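You operate a simulated robot arm through the tools that you are given. There is no shell and no other tool.

You run a simulated robot arm. Do the job below in one go: nothing can be reset, and whatever is moved stays where it is left.

## Task
Open the hand mould and free the cured shell with the lifter.
Fine: slacken both bolts; top half on the wooden rest, shell on the green tray, lifter down again.

It is judged by the outcome, as a careful person would: the job done as asked, and still so three seconds after it is handed in. It fails if anything else is knocked over, pushed out of place, dropped, spilled or broken.

## Robot
A 6-joint arm with a two-finger gripper, fixed in place. Base frame: the origin is on the floor under the middle of its stand, x ahead of it, y to its left, z up; the work surface is at about z = 800. Units: mm, rad, N and s.
It reaches about 1417 mm from its shoulder. Its first joint turns from -2.897 to 2.897 rad. Payload 3.43 kg.
The TCP is the grasp point between the finger pads, 20 mm short of the fingertips. In the tool frame z runs along the fingers and y along their closing line. The gripper opens to 190 mm; its body begins 248 mm behind the TCP.
Orientation is that of the tool frame in the base frame, as a unit quaternion [x, y, z, w]. With the fingers straight down and closing along the base's y, the tool's x points along the base's -x, its y along +y and its z along -z.

## Interface
- The arm moves only by the tool step_arm. Its argument "rows" is a list of rows, each an object of numbers (a shift or turn left out is 0, a gripper value left out holds the last): "rx", "ry", "rz": the turn, a rotation vector about the tool's x, y, z in units of 4 degrees (1.0 is 4 degrees); "tx", "ty", "tz": the shift along the tool's x, y, z in units of 25 mm (1.0 is 25 mm); "jaw": the finger opening in mm, from 0 to 190. In form: [{"rx": .., "ry": .., "rz": .., "tx": .., "ty": .., "tz": .., "jaw": ..}, ...]. A call has 1 to 20 rows; each row shifts and turns the commanded pose from where the row before left it, along the tool's axes as they then stand. A call with a number of a shift or a turn outside -1 to 1 is refused whole. Each row takes 0.2 s and may step no farther than 50 mm and 0.15 rad from the row before; otherwise, or with a gripper value out of range, the whole call is refused. Where a pose cannot be reached the arm comes as near as it can. A force on the tool above 90 N (or 10 N above the force at the start of the call, whichever is more), or a blocked arm, ends the call early, and 0.2 s more pass. The fingers move at their own pace (about 153 mm/s each) and stop on an object; they squeeze with about 33 N. The grip force told is the motor's: it shows also when the fingers shut on nothing. Time passes only in rows, and 0.2 s behind the last, so rows that do not move let the fingers close. The reply holds the time, the measured pose of the TCP, the force on the tool along the base axes, the opening and the grip force, in the units named above and with some noise, with the torque about the TCP (base axes, N m) and any sound that the robot's microphone picked up.
- Cameras (640 x 400 px; columns grow to the right, rows downward): "scene" is fixed at [226.8, 642.4, 1552.1]; the picture's right is [-0.73, -0.69, 0.00], its down [-0.53, 0.56, -0.64] and it looks along [0.44, -0.46, -0.77] (base axes); focal length 231 px, centre (320, 200). "wrist" rides on the gripper at [70, -8, -288] in the tool frame; the picture's right is [0.12, 0.99, 0.00], its down [-0.96, 0.12, -0.25] and it looks along [-0.24, 0.03, 0.97] (tool axes); focal length 261 px, centre (320, 200). There is no depth. A picture from a camera that has moved, and an enlarged one, comes with that camera's place and axes in the base frame and with its lens. The place of the scene camera against the robot may be out by one fixed shift of up to 25 mm in any direction.
- camera(camera): a new picture of that camera. No time passes.
- lift_body(by): moves the trunk up (or, below 0, down) by that many mm; the arm rides with it, the base frame stays. It gives what a move gives, with no picture.
- close_up(camera, box): a new picture of the part [left, top, right, bottom] of that camera's present view, enlarged. No time passes.
- finish_job(): hands the job in; it is judged then, once.

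Places have to be worked out from the pictures, the camera data and where the tool is seen. Open the gripper and draw the arm clear of the work before you hand the job in, unless the task says otherwise.

The tools are called after "Emit:" as name(argument=value, ...) on one line, values as JSON. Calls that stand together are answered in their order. step_arm: Moves the arm, as the interface text tells. Its arguments: {"type":"object","properties":{"rows":{"type":"array","items":{"type":"object","properties":{"rx":{"type":"number"},"ry":{"type":"number"},"rz":{"type":"number"},"tx":{"type":"number"},"ty":{"type":"number"},"tz":{"type":"number"},"jaw":{"type":"number"}}}}},"required":["rows"]} The other tools are called the same way: lift_body (by) moves the trunk up or down; camera (camera) takes a picture; close_up (camera, box) takes an enlarged picture of a part of a camera's view; finish_job () hands the job in.

At the start:

```text
clock: 0.0
tool_pos: [596.3, -220.4, 1167.4]
ee_rot: [0.0, 1.0, 0.0, 0.0]
wrist_force: [0.0, -0.3, -0.9]
wrist_torque: [-0.02, -0.02, 0.02]
grip_width: 190.1
gripper_force: 0.0
trunk travel left (down, up): [-325.0, 115.0]
```

scene: 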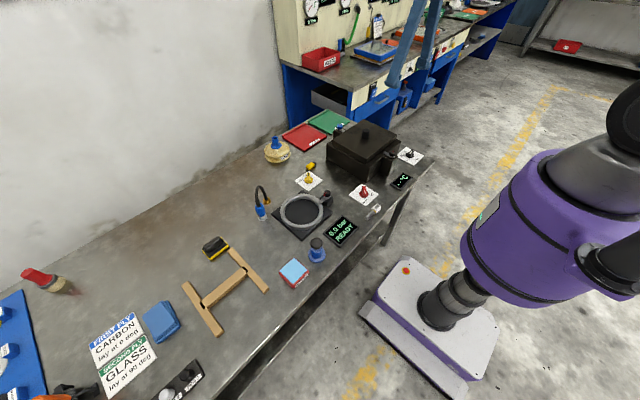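
wrist: 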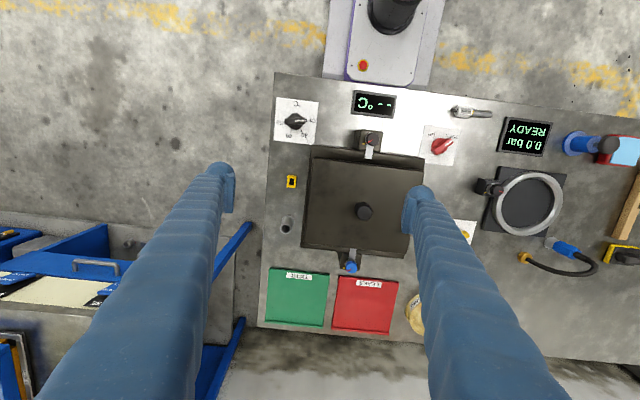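

I start by looking closer at the mould, its bolts, the trays and the rest.

Emit:
close_up(camera="scene", box=[260, 90, 440, 210])

Emit:
close_up(camera="scene", box=[140, 170, 400, 340])

Emit:
close_up(camera="wrist", box=[240, 80, 480, 340])

Emit:
close_up(camera="wrist", box=[420, 80, 640, 300])

```text
3.33 times, centred on (350, 150) of scene
camera zoom: at [226.8, 642.4, 1552.1], right [-0.73, -0.69, 0.0], down [-0.53, 0.56, -0.64], along [0.44, -0.46, -0.77], focal length 770 px, centre (220, 367)
```

zoom: 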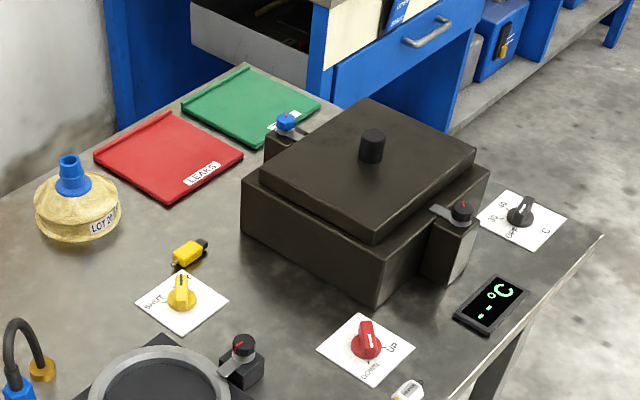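

```text
2.35 times, centred on (270, 255) of scene
camera zoom: at [226.8, 642.4, 1552.1], right [-0.73, -0.69, 0.0], down [-0.53, 0.56, -0.64], along [0.44, -0.46, -0.77], focal length 543 px, centre (438, 71)
```

zoom: 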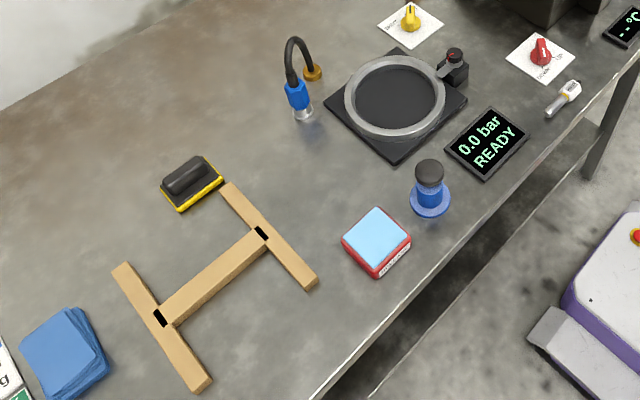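

```text
1.54 times, centred on (360, 210) of wrist
camera zoom: at [525.3, -227.6, 1454.0], right [-0.12, 0.99, 0.0], down [0.96, 0.12, 0.25], along [0.24, 0.03, -0.97], focal length 401 px, centre (258, 185)
```

zoom: 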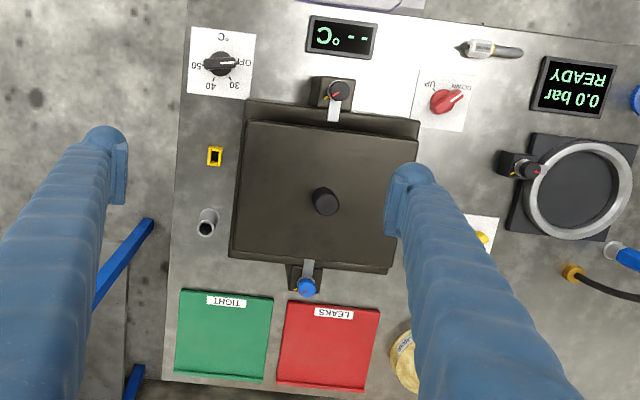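

```text
1.82 times, centred on (530, 190) of wrist
camera zoom: at [525.3, -227.6, 1454.0], right [-0.12, 0.99, 0.0], down [0.96, 0.12, 0.25], along [0.24, 0.03, -0.97], focal length 474 px, centre (-62, 218)
```

zoom: 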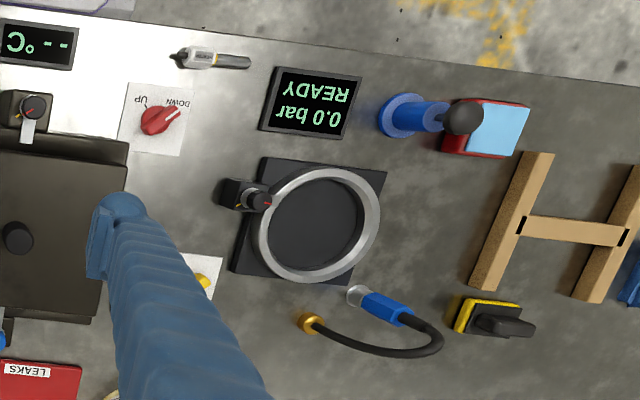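

The hand mould seems to be the dark box with the knobbed lid, a bolt at the front (red-marked knob) and one at the back (blue-capped knob), and the red UP/DOWN dial as the lifter. I move the hand above it to get a second view and measure places by parallax.

Emit:
step_arm(rows=[{"ty": 1}, {"ty": 1}, {"ty": 1}, {"ty": 1}, {"tx": 0.5}, {"tx": 0.5}, {}])

Emit:
camera(camera="wrist")

Emit:
close_up(camera="wrist", box=[160, 60, 400, 210])

Emit:
close_up(camera="wrist", box=[320, 60, 560, 210])

```text
clock: 1.6
tool_pos: [571.1, -119.4, 1166.5]
ee_rot: [0.0, 1.0, 0.0, -0.002]
wrist_force: [-0.3, 0.2, -1.2]
wrist_torque: [-0.04, 0.03, -0.01]
grip_width: 189.9
gripper_force: 0.0
trunk travel left (down, up): [-325.0, 115.0]
```

```text
taken
camera wrist: at [499.5, -126.1, 1453.0], right [-0.12, 0.99, 0.0], down [0.96, 0.12, 0.25], along [0.24, 0.03, -0.97], focal length 261 px, centre (320, 200)
```

wrist: 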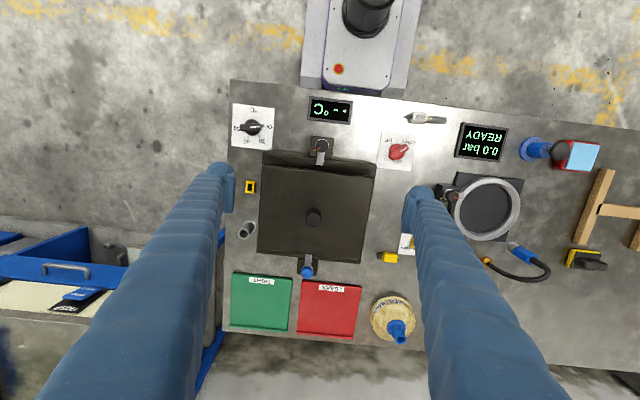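

```text
2.67 times, centred on (280, 135) of wrist
camera zoom: at [499.5, -126.1, 1453.0], right [-0.12, 0.99, 0.0], down [0.96, 0.12, 0.25], along [0.24, 0.03, -0.97], focal length 695 px, centre (427, 373)
```

zoom: 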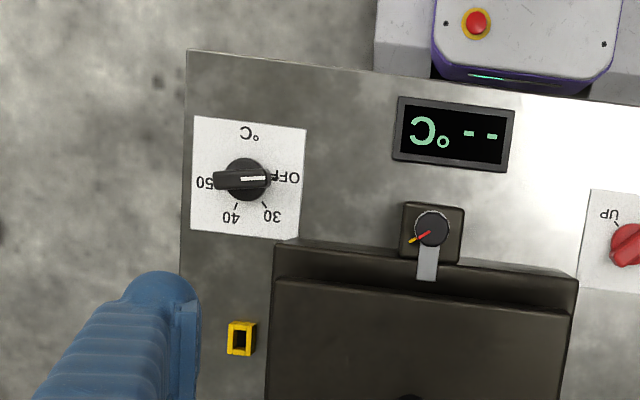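

```text
2.67 times, centred on (440, 135) of wrist
camera zoom: at [499.5, -126.1, 1453.0], right [-0.12, 0.99, 0.0], down [0.96, 0.12, 0.25], along [0.24, 0.03, -0.97], focal length 695 px, centre (0, 373)
```

zoom: 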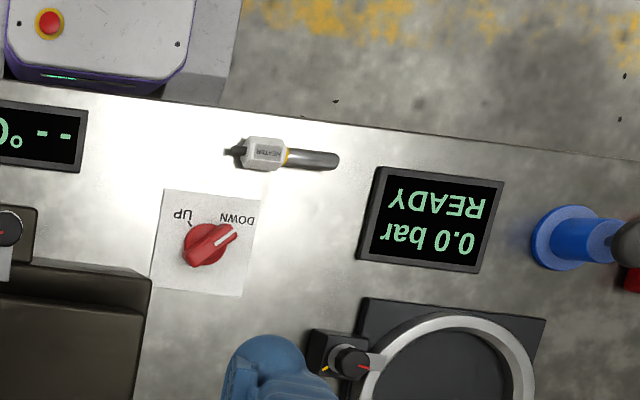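

Parallax puts the lid knob near (665, -118, 934), the front bolt near (524, -123, 910), the back bolt near (821, -118, 885), and the lifter dial near (514, 63, 820). I zoom in tightly on each one to read its marks.

Emit:
close_up(camera="wrist", box=[290, 125, 350, 170])

Emit:
close_up(camera="wrist", box=[275, 245, 340, 290])

Emit:
close_up(camera="wrist", box=[370, 125, 430, 175])

Emit:
close_up(camera="scene", box=[320, 110, 420, 190])

Emit:
close_up(camera="wrist", box=[220, 265, 370, 345])

Emit:
close_up(camera="scene", box=[170, 225, 290, 345])

```text
8.89 times, centred on (320, 148) of wrist
camera zoom: at [499.5, -126.1, 1453.0], right [-0.12, 0.99, 0.0], down [0.96, 0.12, 0.25], along [0.24, 0.03, -0.97], focal length 2317 px, centre (320, 667)
```

zoom: 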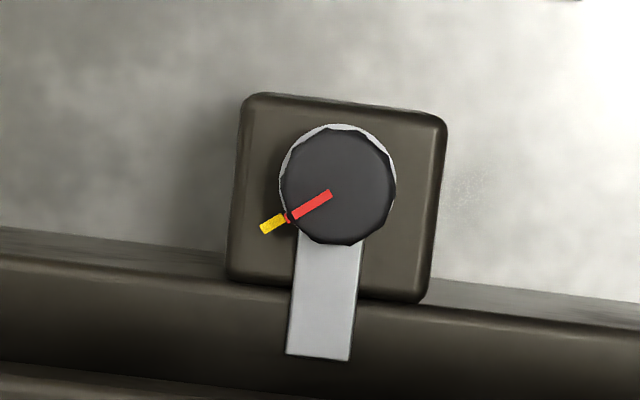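

```text
8.89 times, centred on (308, 268) of wrist
camera zoom: at [499.5, -126.1, 1453.0], right [-0.12, 0.99, 0.0], down [0.96, 0.12, 0.25], along [0.24, 0.03, -0.97], focal length 2317 px, centre (431, -400)
```

zoom: 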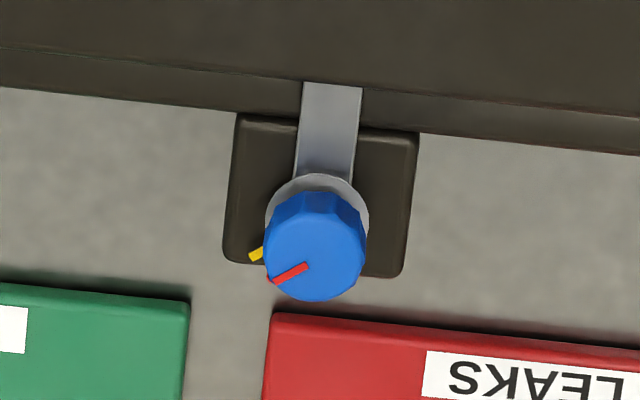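

```text
8.00 times, centred on (400, 150) of wrist
camera zoom: at [499.5, -126.1, 1453.0], right [-0.12, 0.99, 0.0], down [0.96, 0.12, 0.25], along [0.24, 0.03, -0.97], focal length 2085 px, centre (-320, 600)
```

zoom: 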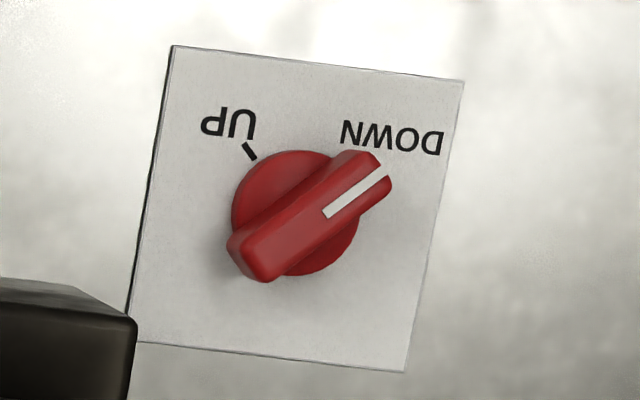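

```text
5.00 times, centred on (370, 150) of scene
camera zoom: at [226.8, 642.4, 1552.1], right [-0.73, -0.69, 0.0], down [-0.53, 0.56, -0.64], along [0.44, -0.46, -0.77], focal length 1155 px, centre (70, 450)
```

zoom: 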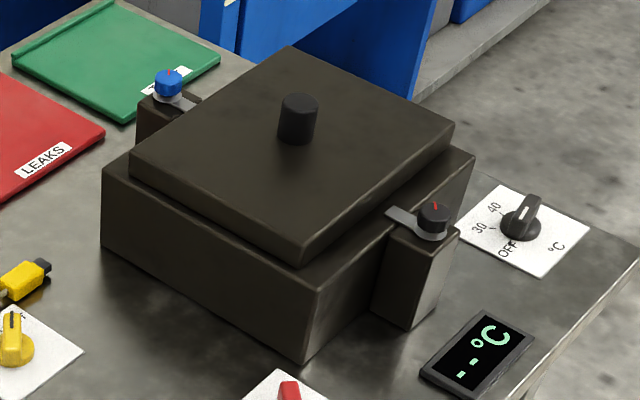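

```text
4.27 times, centred on (295, 305) of wrist
camera zoom: at [499.5, -126.1, 1453.0], right [-0.12, 0.99, 0.0], down [0.96, 0.12, 0.25], along [0.24, 0.03, -0.97], focal length 1112 px, centre (427, -248)
```

zoom: 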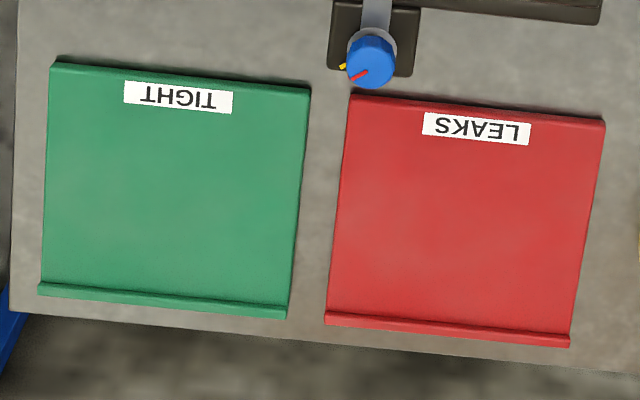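

```text
3.33 times, centred on (230, 285) of scene
camera zoom: at [226.8, 642.4, 1552.1], right [-0.73, -0.69, 0.0], down [-0.53, 0.56, -0.64], along [0.44, -0.46, -0.77], focal length 770 px, centre (620, -83)
```

zoom: 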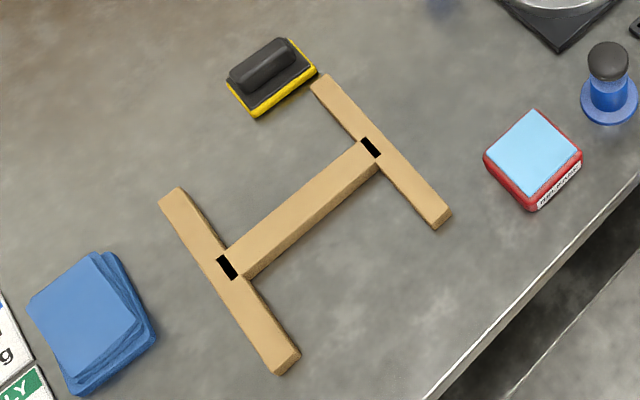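

I check the test-rig clamp, which looks like the same design in a different state, to understand what the red and yellow marks mean.

Emit:
close_up(camera="scene", box=[270, 180, 350, 240])

Emit:
close_up(camera="scene", box=[375, 135, 405, 170])

Emit:
close_up(camera="scene", box=[325, 115, 355, 145])

Emit:
close_up(camera="scene", box=[350, 170, 400, 220])

Emit:
close_up(camera="scene", box=[290, 155, 330, 195])

```text
6.67 times, centred on (310, 210) of scene
camera zoom: at [226.8, 642.4, 1552.1], right [-0.73, -0.69, 0.0], down [-0.53, 0.56, -0.64], along [0.44, -0.46, -0.77], focal length 1540 px, centre (387, 133)
```

zoom: 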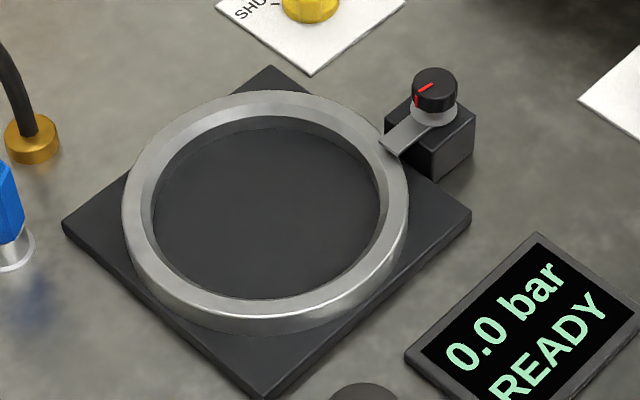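

```text
11.43 times, centred on (390, 152) of scene
camera zoom: at [226.8, 642.4, 1552.1], right [-0.73, -0.69, 0.0], down [-0.53, 0.56, -0.64], along [0.44, -0.46, -0.77], focal length 2639 px, centre (-480, 743)
```

zoom: 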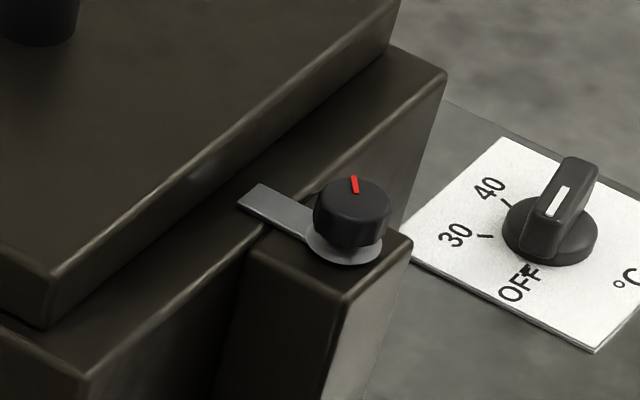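

```text
13.33 times, centred on (340, 130) of scene
camera zoom: at [226.8, 642.4, 1552.1], right [-0.73, -0.69, 0.0], down [-0.53, 0.56, -0.64], along [0.44, -0.46, -0.77], focal length 3079 px, centre (53, 1133)
```

zoom: 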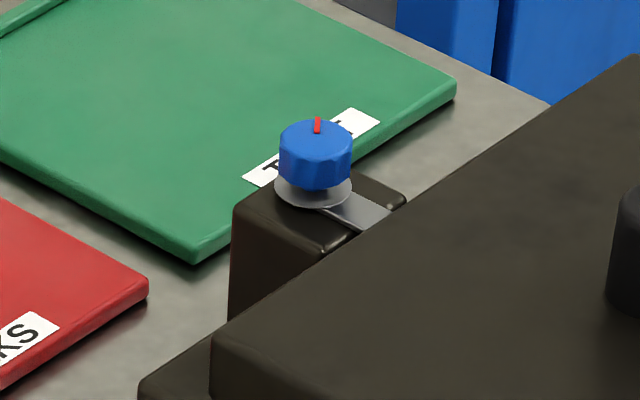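

```text
8.00 times, centred on (375, 195) of scene
camera zoom: at [226.8, 642.4, 1552.1], right [-0.73, -0.69, 0.0], down [-0.53, 0.56, -0.64], along [0.44, -0.46, -0.77], focal length 1848 px, centre (-120, 240)
```

zoom: 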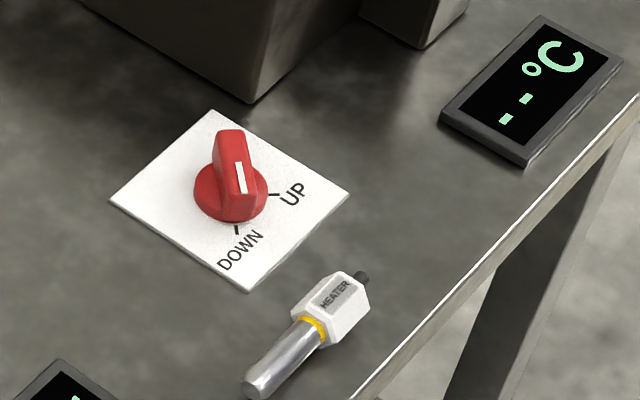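

```text
10.00 times, centred on (310, 175) of scene
camera zoom: at [226.8, 642.4, 1552.1], right [-0.73, -0.69, 0.0], down [-0.53, 0.56, -0.64], along [0.44, -0.46, -0.77], focal length 2309 px, centre (420, 450)
```

zoom: 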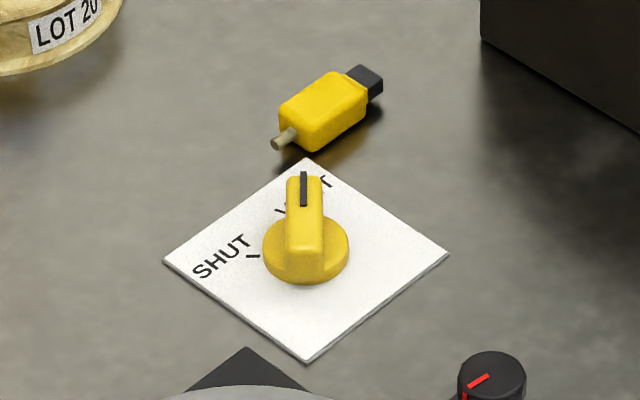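

The bolts' red pointers line up with yellow marks (tight), while the test clamp's pointer is turned off its mark (slack). I look closely at the mould's side for the parting line, and at the lid's edge near the clamps.

Emit:
close_up(camera="scene", box=[322, 130, 402, 185])

Emit:
close_up(camera="wrist", box=[240, 140, 390, 270])

Emit:
close_up(camera="wrist", box=[430, 175, 530, 245])

```text
7.27 times, centred on (362, 158) of scene
camera zoom: at [226.8, 642.4, 1552.1], right [-0.73, -0.69, 0.0], down [-0.53, 0.56, -0.64], along [0.44, -0.46, -0.77], focal length 1680 px, centre (14, 509)
```

zoom: 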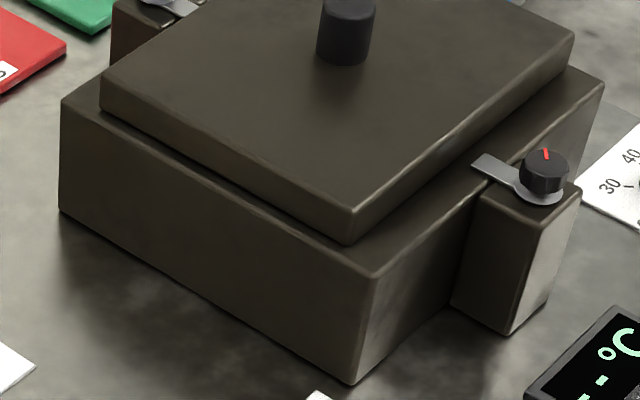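

```text
3.08 times, centred on (315, 205) of wrist
camera zoom: at [499.5, -126.1, 1453.0], right [-0.12, 0.99, 0.0], down [0.96, 0.12, 0.25], along [0.24, 0.03, -0.97], focal length 802 px, centre (335, 185)
```

zoom: 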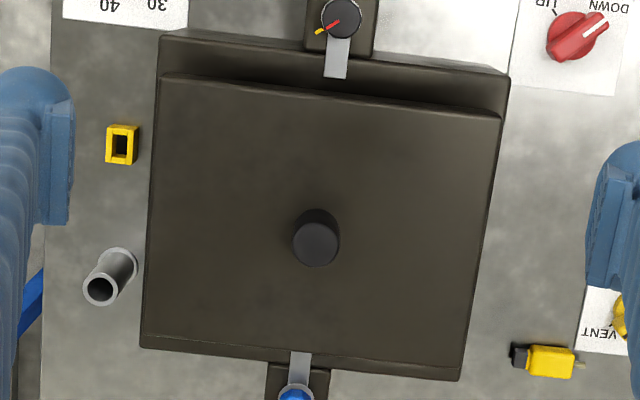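

```text
5.71 times, centred on (480, 210) of wrist
camera zoom: at [499.5, -126.1, 1453.0], right [-0.12, 0.99, 0.0], down [0.96, 0.12, 0.25], along [0.24, 0.03, -0.97], focal length 1489 px, centre (-594, 143)
```

zoom: 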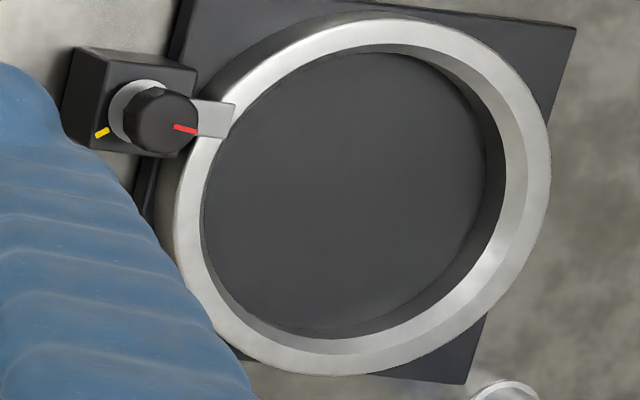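

Before gripping the small knobs I need the fingertip size, so I zoom in on the fingertips themselves.

Emit:
close_up(camera="wrist", box=[190, 140, 270, 230])

Emit:
close_up(camera="wrist", box=[380, 160, 460, 250])

Emit:
close_up(camera="scene", box=[440, 0, 640, 200])

Emit:
camera(camera="scene")

```text
4.44 times, centred on (230, 185) of wrist
camera zoom: at [499.5, -126.1, 1453.0], right [-0.12, 0.99, 0.0], down [0.96, 0.12, 0.25], along [0.24, 0.03, -0.97], focal length 1158 px, centre (720, 267)
```

zoom: 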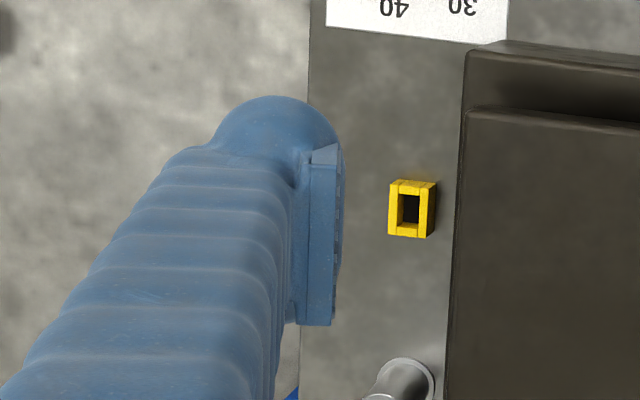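

```text
4.44 times, centred on (420, 205) of wrist
camera zoom: at [499.5, -126.1, 1453.0], right [-0.12, 0.99, 0.0], down [0.96, 0.12, 0.25], along [0.24, 0.03, -0.97], focal length 1158 px, centre (-124, 178)
```

zoom: 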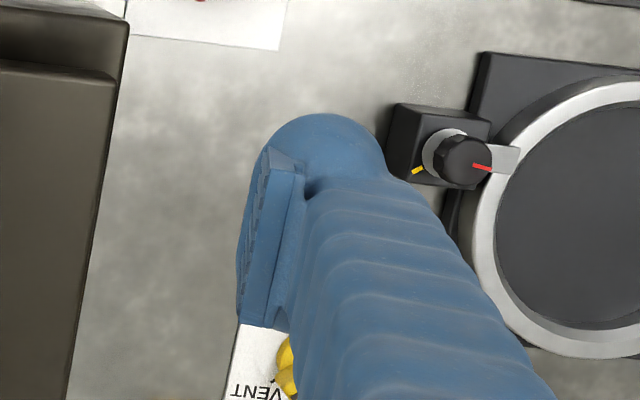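

```text
2.00 times, centred on (540, 100) of scene
camera zoom: at [226.8, 642.4, 1552.1], right [-0.73, -0.69, 0.0], down [-0.53, 0.56, -0.64], along [0.44, -0.46, -0.77], focal length 462 px, centre (-120, 400)
```

zoom: 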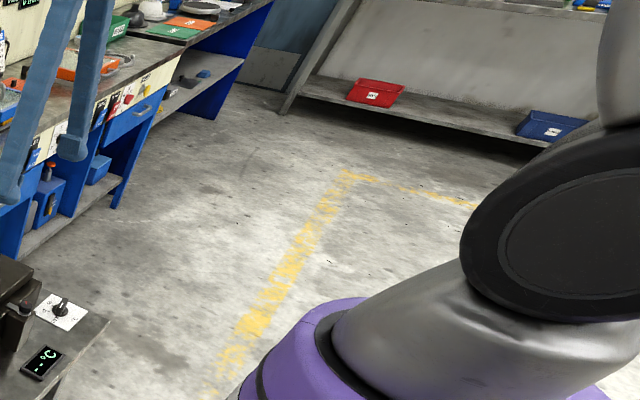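

```text
taken
```

scene: 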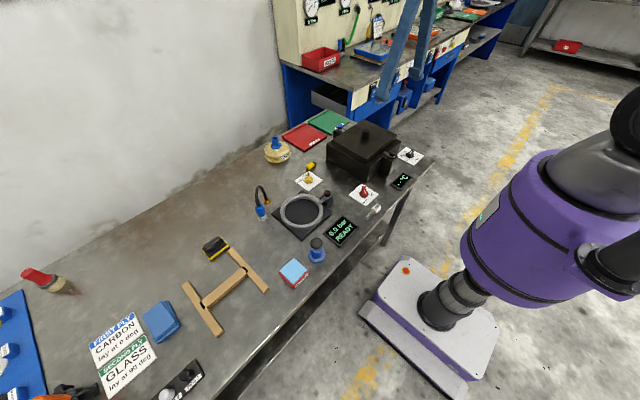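

The fingers are thick (pads about 45 mm wide, about 45 mm deep), so I must know the heights of the knobs and lid well. I go down above the front bolt, staying above everything, to measure it from closer.

Emit:
step_arm(rows=[{"tx": 0.95}, {"tx": 0.95, "ty": -0.15}, {"tz": 1}, {"tz": 1}, {"tz": 1}, {"tz": 1}, {"tz": 1}, {"tz": 1}, {"tz": 1}, {}])

Emit:
camera(camera="wrist")

Emit:
close_up(camera="wrist", box=[260, 130, 380, 220])

Emit:
camera(camera="scene")

```text
clock: 3.8
tool_pos: [521.0, -121.3, 992.8]
ee_rot: [0.0, 1.0, 0.0, 0.0]
wrist_force: [-0.3, -0.1, -0.5]
wrist_torque: [0.01, -0.02, -0.03]
grip_width: 190.1
gripper_force: 0.1
trunk travel left (down, up): [-325.0, 115.0]
```

```text
taken
camera wrist: at [450.5, -129.0, 1279.3], right [-0.12, 0.99, 0.0], down [0.96, 0.12, 0.25], along [0.25, 0.03, -0.97], focal length 261 px, centre (320, 200)
```

wrist: 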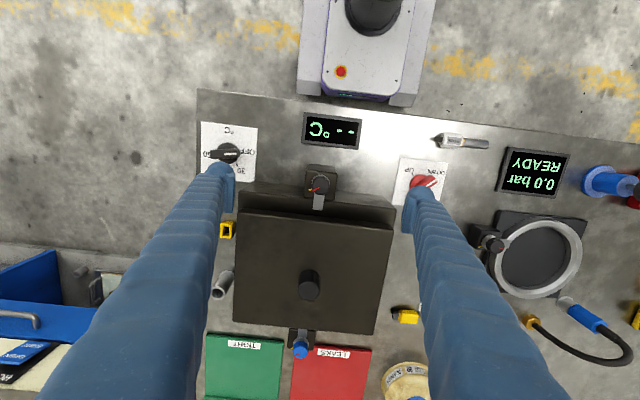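

```text
4.44 times, centred on (320, 175) of wrist
camera zoom: at [450.5, -129.0, 1279.3], right [-0.12, 0.99, 0.0], down [0.96, 0.12, 0.25], along [0.25, 0.03, -0.97], focal length 1158 px, centre (320, 311)
```

zoom: 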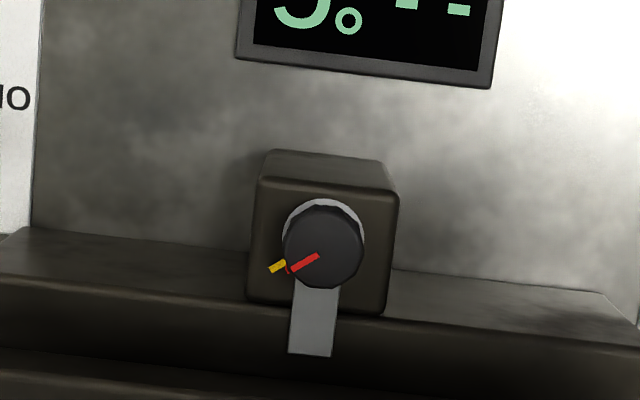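

```text
taken
```

scene: 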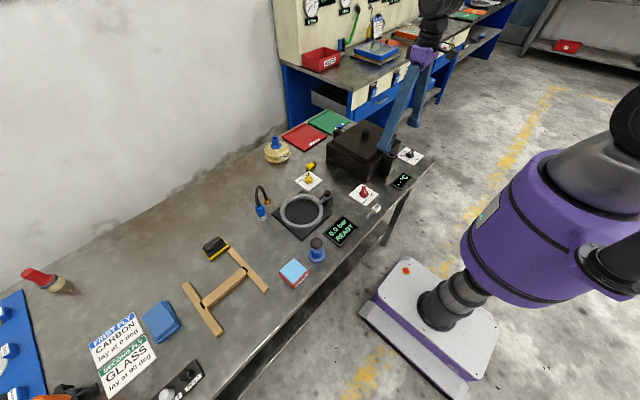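

The front knob's top works out at about (524, -118.5, 902). I now zoom on the lid corners and knob from here to get the lid height.

Emit:
close_up(camera="wrist", box=[225, 180, 315, 240])

Emit:
close_up(camera="wrist", box=[320, 190, 410, 250])

Emit:
close_up(camera="wrist", box=[270, 250, 350, 370])

Emit:
close_up(camera="scene", box=[355, 120, 425, 180])

```text
6.67 times, centred on (270, 210) of wrist
camera zoom: at [450.5, -129.0, 1279.3], right [-0.12, 0.99, 0.0], down [0.96, 0.12, 0.25], along [0.25, 0.03, -0.97], focal length 1738 px, centre (653, 133)
```

zoom: 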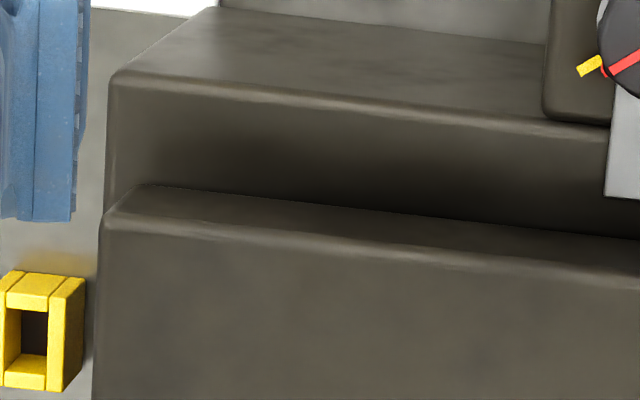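

```text
6.67 times, centred on (365, 220) of wrist
camera zoom: at [450.5, -129.0, 1279.3], right [-0.12, 0.99, 0.0], down [0.96, 0.12, 0.25], along [0.25, 0.03, -0.97], focal length 1738 px, centre (20, 67)
```

zoom: 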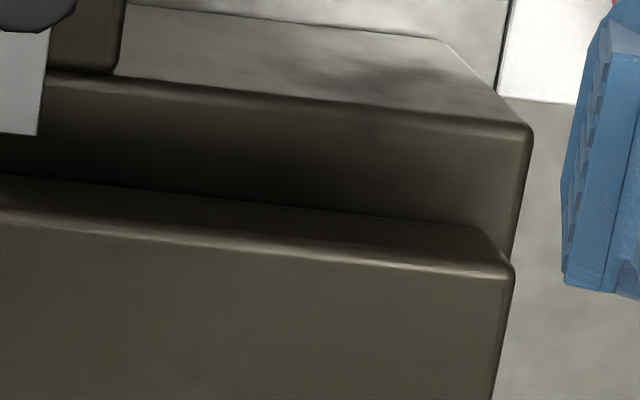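

```text
3.33 times, centred on (310, 310) of wrist
camera zoom: at [450.5, -129.0, 1279.3], right [-0.12, 0.99, 0.0], down [0.96, 0.12, 0.25], along [0.25, 0.03, -0.97], focal length 869 px, centre (353, -167)
```

zoom: 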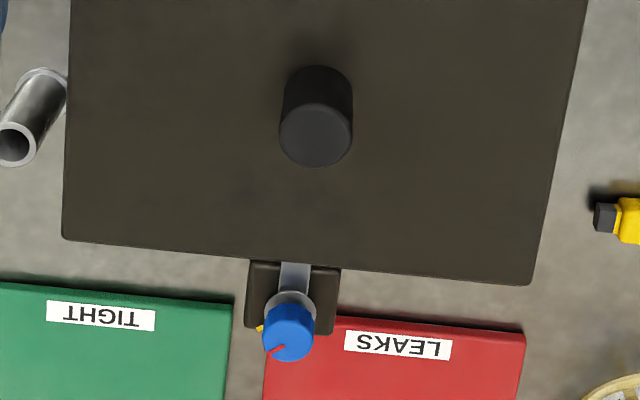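

```text
6.67 times, centred on (390, 150) of scene
camera zoom: at [226.8, 642.4, 1552.1], right [-0.73, -0.69, 0.0], down [-0.53, 0.56, -0.64], along [0.44, -0.46, -0.77], focal length 1540 px, centre (-147, 533)
```

zoom: 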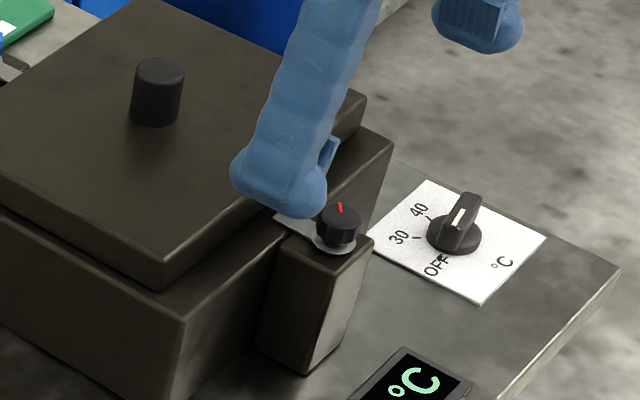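

The lid knob's top is near (670.6, -118, 947), the lid's top near 906-915, and the lid edge sits only 52 mm from the front bolt's axis, so I'll turn the bolt in short 50° strokes with the fingers kept about along y. I pre-turn the hand 25° clockwise, narrow the jaw and go down part way.

Emit:
step_arm(rows=[{"tx": 0.1, "ty": 0.11, "jaw": 56}, {"rz": 1}, {"rz": 1}, {"rz": 1}, {"rz": 1}, {"rz": 1}, {"rz": 1.0}, {"rz": 0.25, "tz": 0.5}, {"tz": 1}, {"tz": 0.8}, {}])

Emit:
camera(camera="wrist")

Emit:
close_up(camera="wrist", box=[260, 140, 380, 220])

Emit:
close_up(camera="scene", box=[355, 110, 425, 170])

```text
clock: 6.2
tool_pos: [521.7, -121.7, 933.3]
ee_rot: [0.217, 0.976, 0.0, 0.0]
wrist_force: [-0.6, -0.6, 0.7]
wrist_torque: [0.02, 0.01, 0.0]
grip_width: 56.1
gripper_force: 0.0
trunk travel left (down, up): [-325.0, 115.0]
```

```text
taken
camera wrist: at [453.6, -98.4, 1221.7], right [0.31, 0.95, 0.0], down [0.92, -0.3, 0.25], along [0.23, -0.08, -0.97], focal length 261 px, centre (320, 200)
```

wrist: 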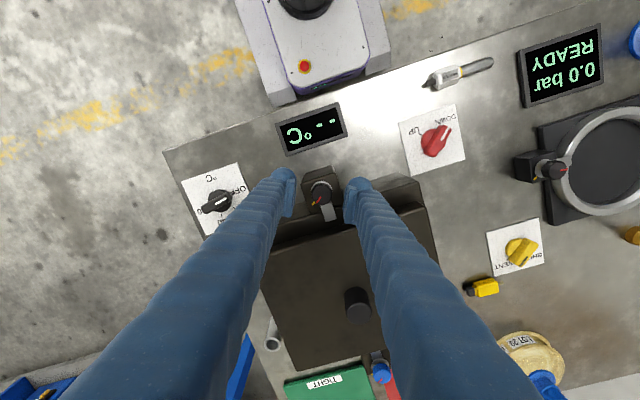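

```text
5.00 times, centred on (320, 180) of wrist
camera zoom: at [453.6, -98.4, 1221.7], right [0.31, 0.95, 0.0], down [0.92, -0.3, 0.25], along [0.23, -0.08, -0.97], focal length 1303 px, centre (320, 300)
```

zoom: 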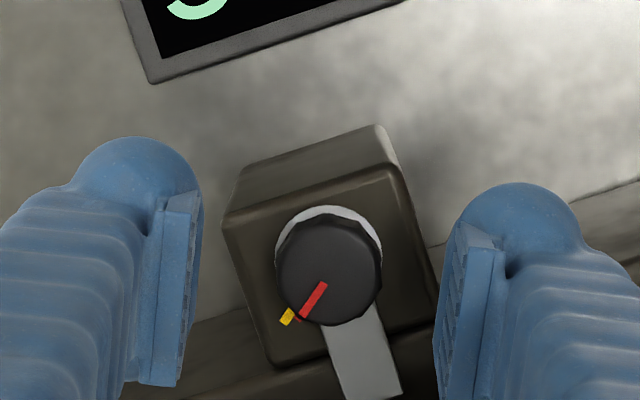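

```text
6.67 times, centred on (390, 140) of scene
camera zoom: at [226.8, 642.4, 1552.1], right [-0.73, -0.69, 0.0], down [-0.53, 0.56, -0.64], along [0.44, -0.46, -0.77], focal length 1540 px, centre (-147, 600)
```

zoom: 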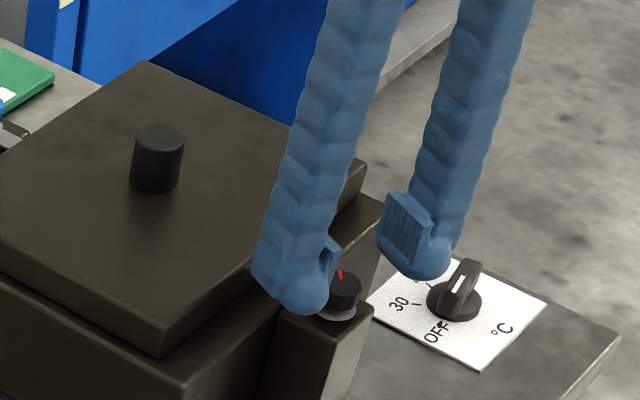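

The knob is confirmed at about (524, -118.7), top at 902, and it sits between the fingers with a small offset. I correct the offset and go down slowly toward TCP z 907, watching the force.

Emit:
step_arm(rows=[{"tx": 0.146, "ty": 0.144}, {"tz": 0.4}, {"tz": 0.4}, {"tz": 0.2}, {}])

Emit:
close_up(camera="wrist", box=[260, 140, 380, 220])

Emit:
close_up(camera="scene", box=[370, 125, 410, 165])

```text
clock: 7.4
tool_pos: [520.0, -115.5, 910.7]
ee_rot: [0.217, 0.976, 0.0, 0.0]
wrist_force: [0.4, 0.5, 0.2]
wrist_torque: [0.0, -0.03, 0.01]
grip_width: 56.1
gripper_force: 0.1
trunk travel left (down, up): [-325.0, 115.0]
```

```text
5.00 times, centred on (320, 180) of wrist
camera zoom: at [451.3, -93.7, 1197.8], right [0.31, 0.95, 0.0], down [0.92, -0.3, 0.25], along [0.23, -0.08, -0.97], focal length 1303 px, centre (320, 300)
```

zoom: 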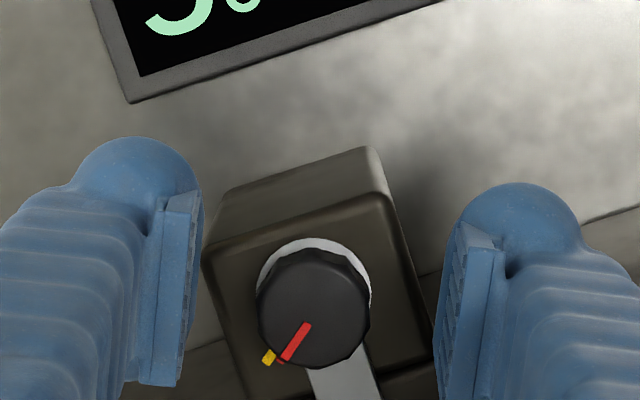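

```text
10.00 times, centred on (390, 145) of scene
camera zoom: at [226.8, 642.4, 1552.1], right [-0.73, -0.69, 0.0], down [-0.53, 0.56, -0.64], along [0.44, -0.46, -0.77], focal length 2309 px, centre (-380, 750)
```

zoom: 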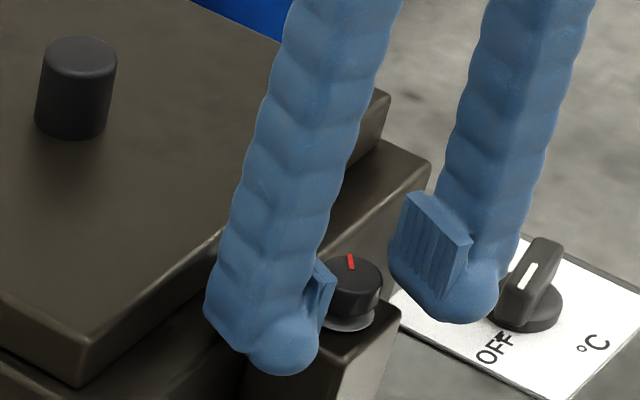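

The knob is centred between the pads (pads seem to span about ±15 mm around the TCP). I lower 5 mm more and close on the knob.

Emit:
step_arm(rows=[{"tz": 0.2}, {"jaw": 15}, {}, {}])

Emit:
close_up(camera="wrist", box=[260, 140, 380, 220])

Emit:
close_up(camera="scene", box=[370, 125, 410, 165])

```text
clock: 8.4
tool_pos: [518.4, -117.7, 909.9]
ee_rot: [0.217, 0.976, -0.001, 0.002]
wrist_force: [-2.7, 19.7, 42.4]
wrist_torque: [0.53, 0.89, -0.18]
grip_width: 24.6
gripper_force: 44.6
trunk travel left (down, up): [-325.0, 115.0]
stopped in row 4: the force on the tool passed its limit at 126 N (the readings are from after the stop); the commanded pose is now the measured one
```

```text
5.00 times, centred on (320, 180) of wrist
camera zoom: at [449.7, -94.1, 1196.5], right [0.31, 0.95, 0.0], down [0.92, -0.3, 0.25], along [0.24, -0.08, -0.97], focal length 1303 px, centre (320, 300)
```

zoom: 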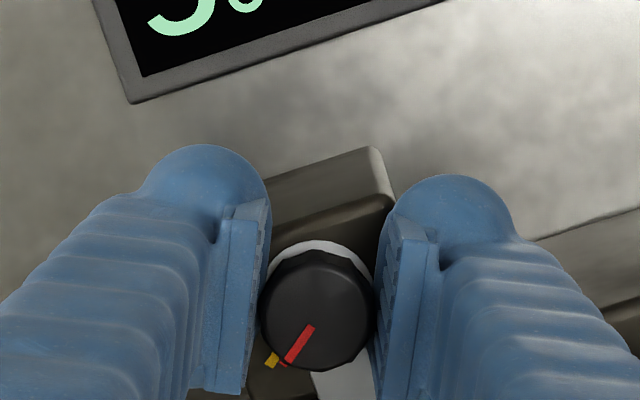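

```text
10.00 times, centred on (390, 145) of scene
camera zoom: at [226.8, 642.4, 1552.1], right [-0.73, -0.69, 0.0], down [-0.53, 0.56, -0.64], along [0.44, -0.46, -0.77], focal length 2309 px, centre (-380, 750)
```

zoom: 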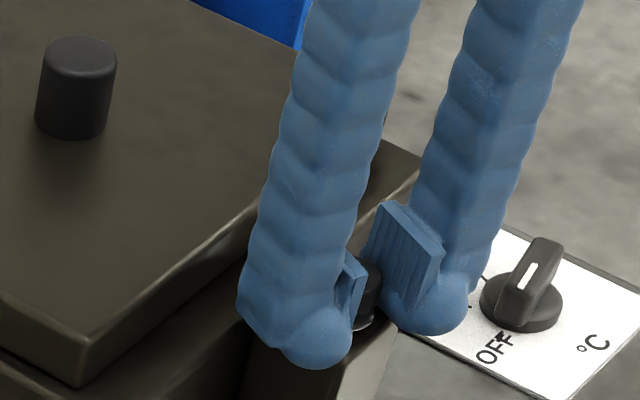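

The fingertips touched the block's top edge as they closed (42 N upward remains), and the knob is gripped at 24.6 mm. I ease up 1.5 mm to unload and read the force.

Emit:
step_arm(rows=[{"tz": -0.06}, {}])

```text
clock: 9.0
tool_pos: [517.5, -117.6, 909.2]
ee_rot: [0.217, 0.976, 0.0, 0.001]
wrist_force: [-9.4, 18.3, 20.6]
wrist_torque: [0.07, -0.29, 0.19]
grip_width: 24.5
gripper_force: 45.5
trunk travel left (down, up): [-325.0, 115.0]
```

Residual forces suggest about 1 mm misfit in y and z; I shift to relieve them before turning.

Emit:
step_arm(rows=[{"tx": 0.04, "ty": 0.035, "tz": -0.06}, {}])

```text
clock: 9.6
tool_pos: [518.0, -117.6, 910.7]
ee_rot: [0.217, 0.976, 0.001, 0.0]
wrist_force: [-14.7, -3.1, -18.7]
wrist_torque: [-0.19, -0.33, -0.08]
grip_width: 24.6
gripper_force: 44.7
trunk travel left (down, up): [-325.0, 115.0]
```

Forces are now small (the pads hold the knob). I try the first ccw turn of 12° and read the torque and picture.

Emit:
step_arm(rows=[{"rz": -1, "ty": -0.014, "tz": 0.03}, {"rz": -1, "ty": -0.014}, {"rz": -1, "ty": -0.014}, {}])

Emit:
close_up(camera="wrist", box=[260, 140, 380, 220])

```text
clock: 10.6
tool_pos: [517.6, -119.2, 909.4]
ee_rot: [0.114, 0.993, 0.0, 0.001]
wrist_force: [-18.5, -11.1, -9.6]
wrist_torque: [-0.04, 0.4, -0.06]
grip_width: 24.6
gripper_force: 45.2
trunk travel left (down, up): [-325.0, 115.0]
```

```text
5.00 times, centred on (320, 180) of wrist
camera zoom: at [446.9, -110.1, 1196.8], right [0.11, 0.99, 0.0], down [0.96, -0.1, 0.25], along [0.25, -0.03, -0.97], focal length 1303 px, centre (320, 300)
```

zoom: 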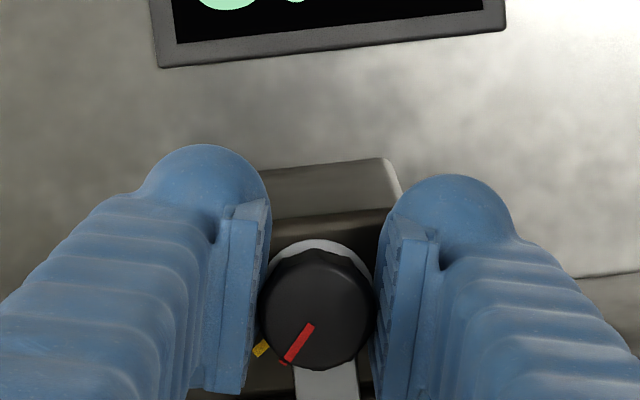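

The red pointer moved off the yellow mark with the hand, so the knob turns ccw with little torque while the strip stays put. I continue to the end of this stroke.

Emit:
step_arm(rows=[{"rz": -1, "ty": -0.024}, {"rz": -1, "ty": -0.024}, {"rz": -1, "ty": -0.02}, {"rz": -1, "ty": -0.014}, {"rz": -1, "ty": -0.014}, {"rz": -1, "ty": -0.014}, {"rz": -1, "ty": -0.014}, {"rz": -1, "ty": -0.014}, {"rz": -1, "ty": -0.014}, {"rz": -0.5, "ty": -0.014}, {}])

Emit:
close_up(camera="wrist", box=[260, 140, 380, 220])

```text
clock: 13.0
tool_pos: [518.8, -123.4, 910.2]
ee_rot: [-0.216, 0.976, -0.001, 0.001]
wrist_force: [-18.3, 16.1, -4.1]
wrist_torque: [0.12, 0.19, 0.14]
grip_width: 24.8
gripper_force: 44.6
trunk travel left (down, up): [-325.0, 115.0]
```

```text
5.00 times, centred on (320, 180) of wrist
camera zoom: at [457.5, -158.6, 1197.0], right [-0.53, 0.85, 0.0], down [0.82, 0.51, 0.25], along [0.21, 0.13, -0.97], focal length 1303 px, centre (320, 300)
```

zoom: 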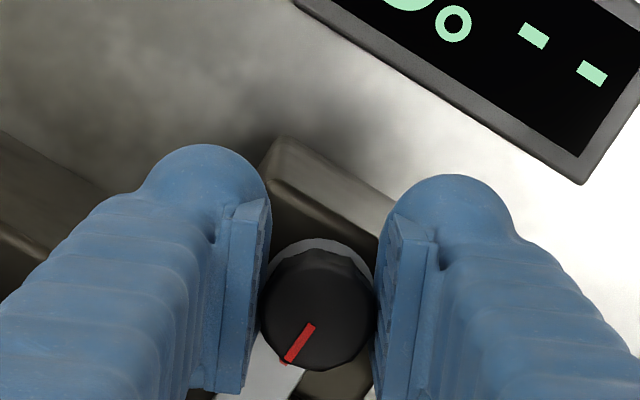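

Stroke one done (50°). I open slightly, swing back 50° clockwise and regrip.

Emit:
step_arm(rows=[{"jaw": 48}, {}, {"rz": 1, "ty": 0.014}, {"rz": 1, "ty": 0.014}, {"rz": 1, "ty": 0.014}, {"rz": 1, "ty": 0.014}, {"rz": 1, "ty": 0.014}, {"rz": 1, "ty": 0.014}, {"rz": 1, "ty": 0.014}, {"rz": 1, "ty": 0.014}, {"rz": 1, "ty": 0.014}, {"rz": 1, "ty": 0.014}, {"rz": 1, "ty": 0.014}, {"rz": 1, "ty": 0.014}, {"rz": 0.5, "ty": 0.014}, {}])

Emit:
close_up(camera="wrist", box=[260, 140, 380, 220])

```text
clock: 16.4
tool_pos: [519.1, -118.9, 909.2]
ee_rot: [0.218, 0.976, 0.0, 0.0]
wrist_force: [-0.1, 0.2, 0.0]
wrist_torque: [0.01, -0.04, 0.01]
grip_width: 48.0
gripper_force: 0.1
trunk travel left (down, up): [-325.0, 115.0]
```

```text
5.00 times, centred on (320, 180) of wrist
camera zoom: at [451.3, -94.7, 1197.4], right [0.31, 0.95, 0.0], down [0.92, -0.3, 0.25], along [0.24, -0.08, -0.97], focal length 1303 px, centre (320, 300)
```

zoom: 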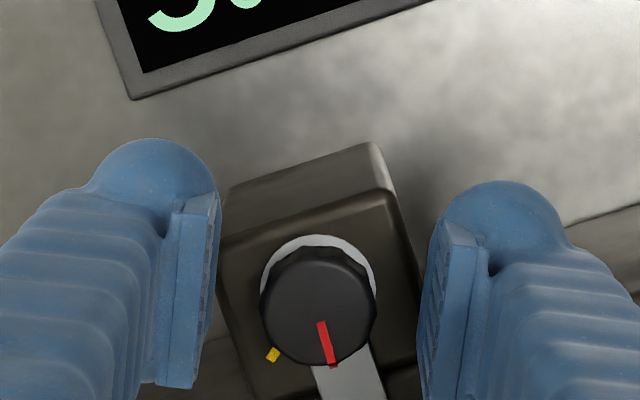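

The knob stayed put at about 50° off its mark. I close and make the second stroke.

Emit:
step_arm(rows=[{"jaw": 15}, {}, {}, {"rz": -1, "ty": -0.014}, {"rz": -1, "ty": -0.014}, {"rz": -1, "ty": -0.014}, {"rz": -1, "ty": -0.014}, {"rz": -1, "ty": -0.014}, {"rz": -1, "ty": -0.014}, {"rz": -1, "ty": -0.014}, {"rz": -1, "ty": -0.014}, {"rz": -1, "ty": -0.014}, {"rz": -1, "ty": -0.014}, {"rz": -1, "ty": -0.014}, {"rz": -1, "ty": -0.014}, {"rz": -0.5, "ty": -0.014}, {}])

Emit:
close_up(camera="wrist", box=[260, 140, 380, 220])

```text
clock: 20.0
tool_pos: [519.6, -122.4, 911.6]
ee_rot: [-0.216, 0.976, 0.0, 0.001]
wrist_force: [6.7, 2.5, 22.8]
wrist_torque: [-0.03, 0.15, 0.01]
grip_width: 24.4
gripper_force: 44.9
trunk travel left (down, up): [-325.0, 115.0]
```

```text
5.00 times, centred on (320, 180) of wrist
camera zoom: at [458.0, -158.2, 1197.4], right [-0.53, 0.85, 0.0], down [0.82, 0.51, 0.25], along [0.21, 0.13, -0.97], focal length 1303 px, centre (320, 300)
```

zoom: 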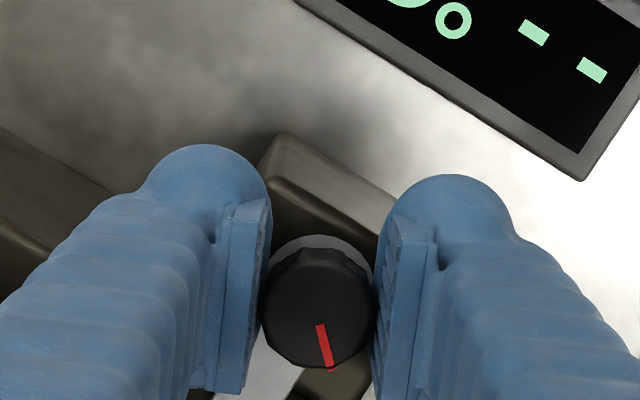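

100° turned. I swing back again for a third stroke.

Emit:
step_arm(rows=[{"jaw": 48, "tz": -0.04}, {}, {"rz": 1, "ty": 0.014}, {"rz": 1, "ty": 0.014}, {"rz": 1, "ty": 0.014}, {"rz": 1, "ty": 0.014}, {"rz": 1, "ty": 0.014}, {"rz": 1, "ty": 0.014}, {"rz": 1, "ty": 0.014}, {"rz": 1, "ty": 0.014}, {"rz": 1, "ty": 0.014}, {"rz": 1, "ty": 0.014}, {"rz": 1, "ty": 0.014}, {"rz": 1, "ty": 0.014}, {"rz": 0.5, "ty": 0.014}, {"jaw": 15}, {}, {}])

Emit:
step_arm(rows=[{"rz": -1, "ty": -0.014}, {"rz": -1, "ty": -0.014}, {"rz": -1, "ty": -0.014}, {"rz": -1, "ty": -0.014}, {"rz": -1, "ty": -0.014}, {"rz": -1, "ty": -0.014}, {}])

Emit:
close_up(camera="wrist", box=[260, 140, 380, 220])

```text
clock: 23.8
tool_pos: [520.4, -117.8, 911.5]
ee_rot: [0.217, 0.976, 0.0, 0.001]
wrist_force: [-1.1, -1.2, -1.2]
wrist_torque: [-0.04, -0.04, -0.05]
grip_width: 24.2
gripper_force: 44.9
trunk travel left (down, up): [-325.0, 115.0]
```

```text
clock: 25.4
tool_pos: [518.8, -120.1, 912.0]
ee_rot: [0.009, 1.0, -0.001, 0.002]
wrist_force: [5.9, 4.9, -14.7]
wrist_torque: [0.03, 0.17, 0.0]
grip_width: 24.4
gripper_force: 44.6
trunk travel left (down, up): [-325.0, 115.0]
```

```text
5.00 times, centred on (320, 180) of wrist
camera zoom: at [448.1, -125.9, 1197.9], right [-0.1, 0.99, 0.0], down [0.96, 0.1, 0.25], along [0.25, 0.02, -0.97], focal length 1303 px, centre (320, 300)
```

zoom: 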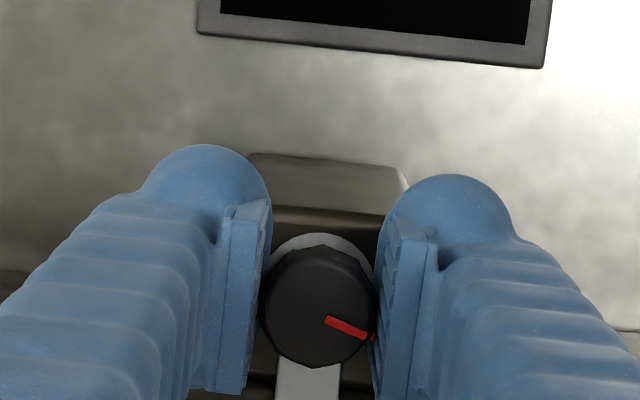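

About 124° turned, still free. I finish this stroke to about 150°.

Emit:
step_arm(rows=[{"rz": -1, "ty": -0.014}, {"rz": -1, "ty": -0.014}, {"rz": -1, "ty": -0.014}, {}])

Emit:
step_arm(rows=[{"rz": -1, "ty": -0.014}, {"rz": -1, "ty": -0.014}, {"rz": -1, "ty": -0.014}, {}])

Emit:
close_up(camera="wrist", box=[260, 140, 380, 220])

Emit:
camera(camera="scene")

```text
clock: 26.4
tool_pos: [519.0, -120.9, 911.5]
ee_rot: [-0.096, 0.995, -0.001, 0.001]
wrist_force: [6.9, 11.3, 0.4]
wrist_torque: [0.1, 0.12, 0.03]
grip_width: 24.3
gripper_force: 45.0
trunk travel left (down, up): [-325.0, 115.0]
```

```text
clock: 27.4
tool_pos: [519.6, -122.2, 911.9]
ee_rot: [-0.199, 0.98, -0.001, 0.001]
wrist_force: [1.7, 14.6, 14.4]
wrist_torque: [0.11, 0.13, -0.32]
grip_width: 24.4
gripper_force: 45.6
trunk travel left (down, up): [-325.0, 115.0]
```

```text
5.00 times, centred on (320, 180) of wrist
camera zoom: at [456.4, -156.1, 1197.9], right [-0.5, 0.87, 0.0], down [0.84, 0.48, 0.25], along [0.22, 0.12, -0.97], focal length 1303 px, centre (320, 300)
```

zoom: 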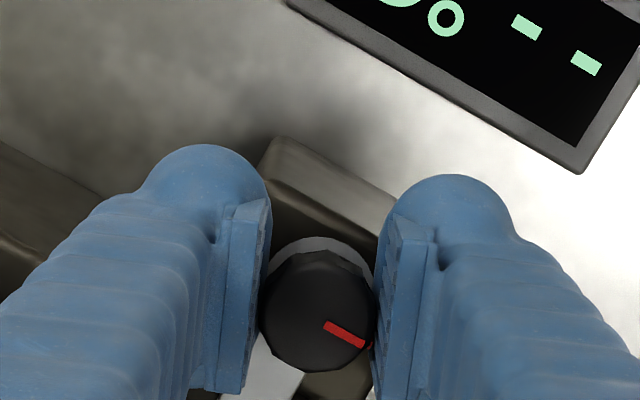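

```text
taken
```

scene: 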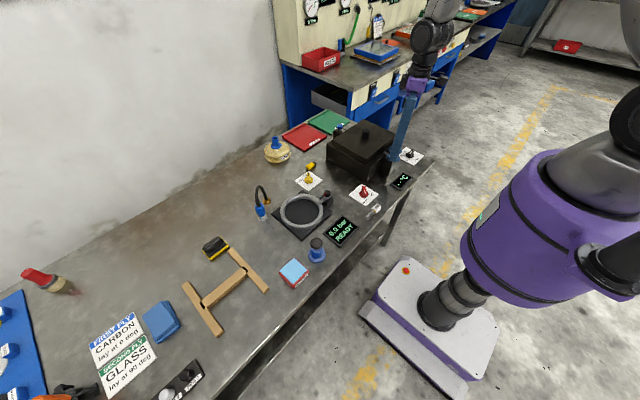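

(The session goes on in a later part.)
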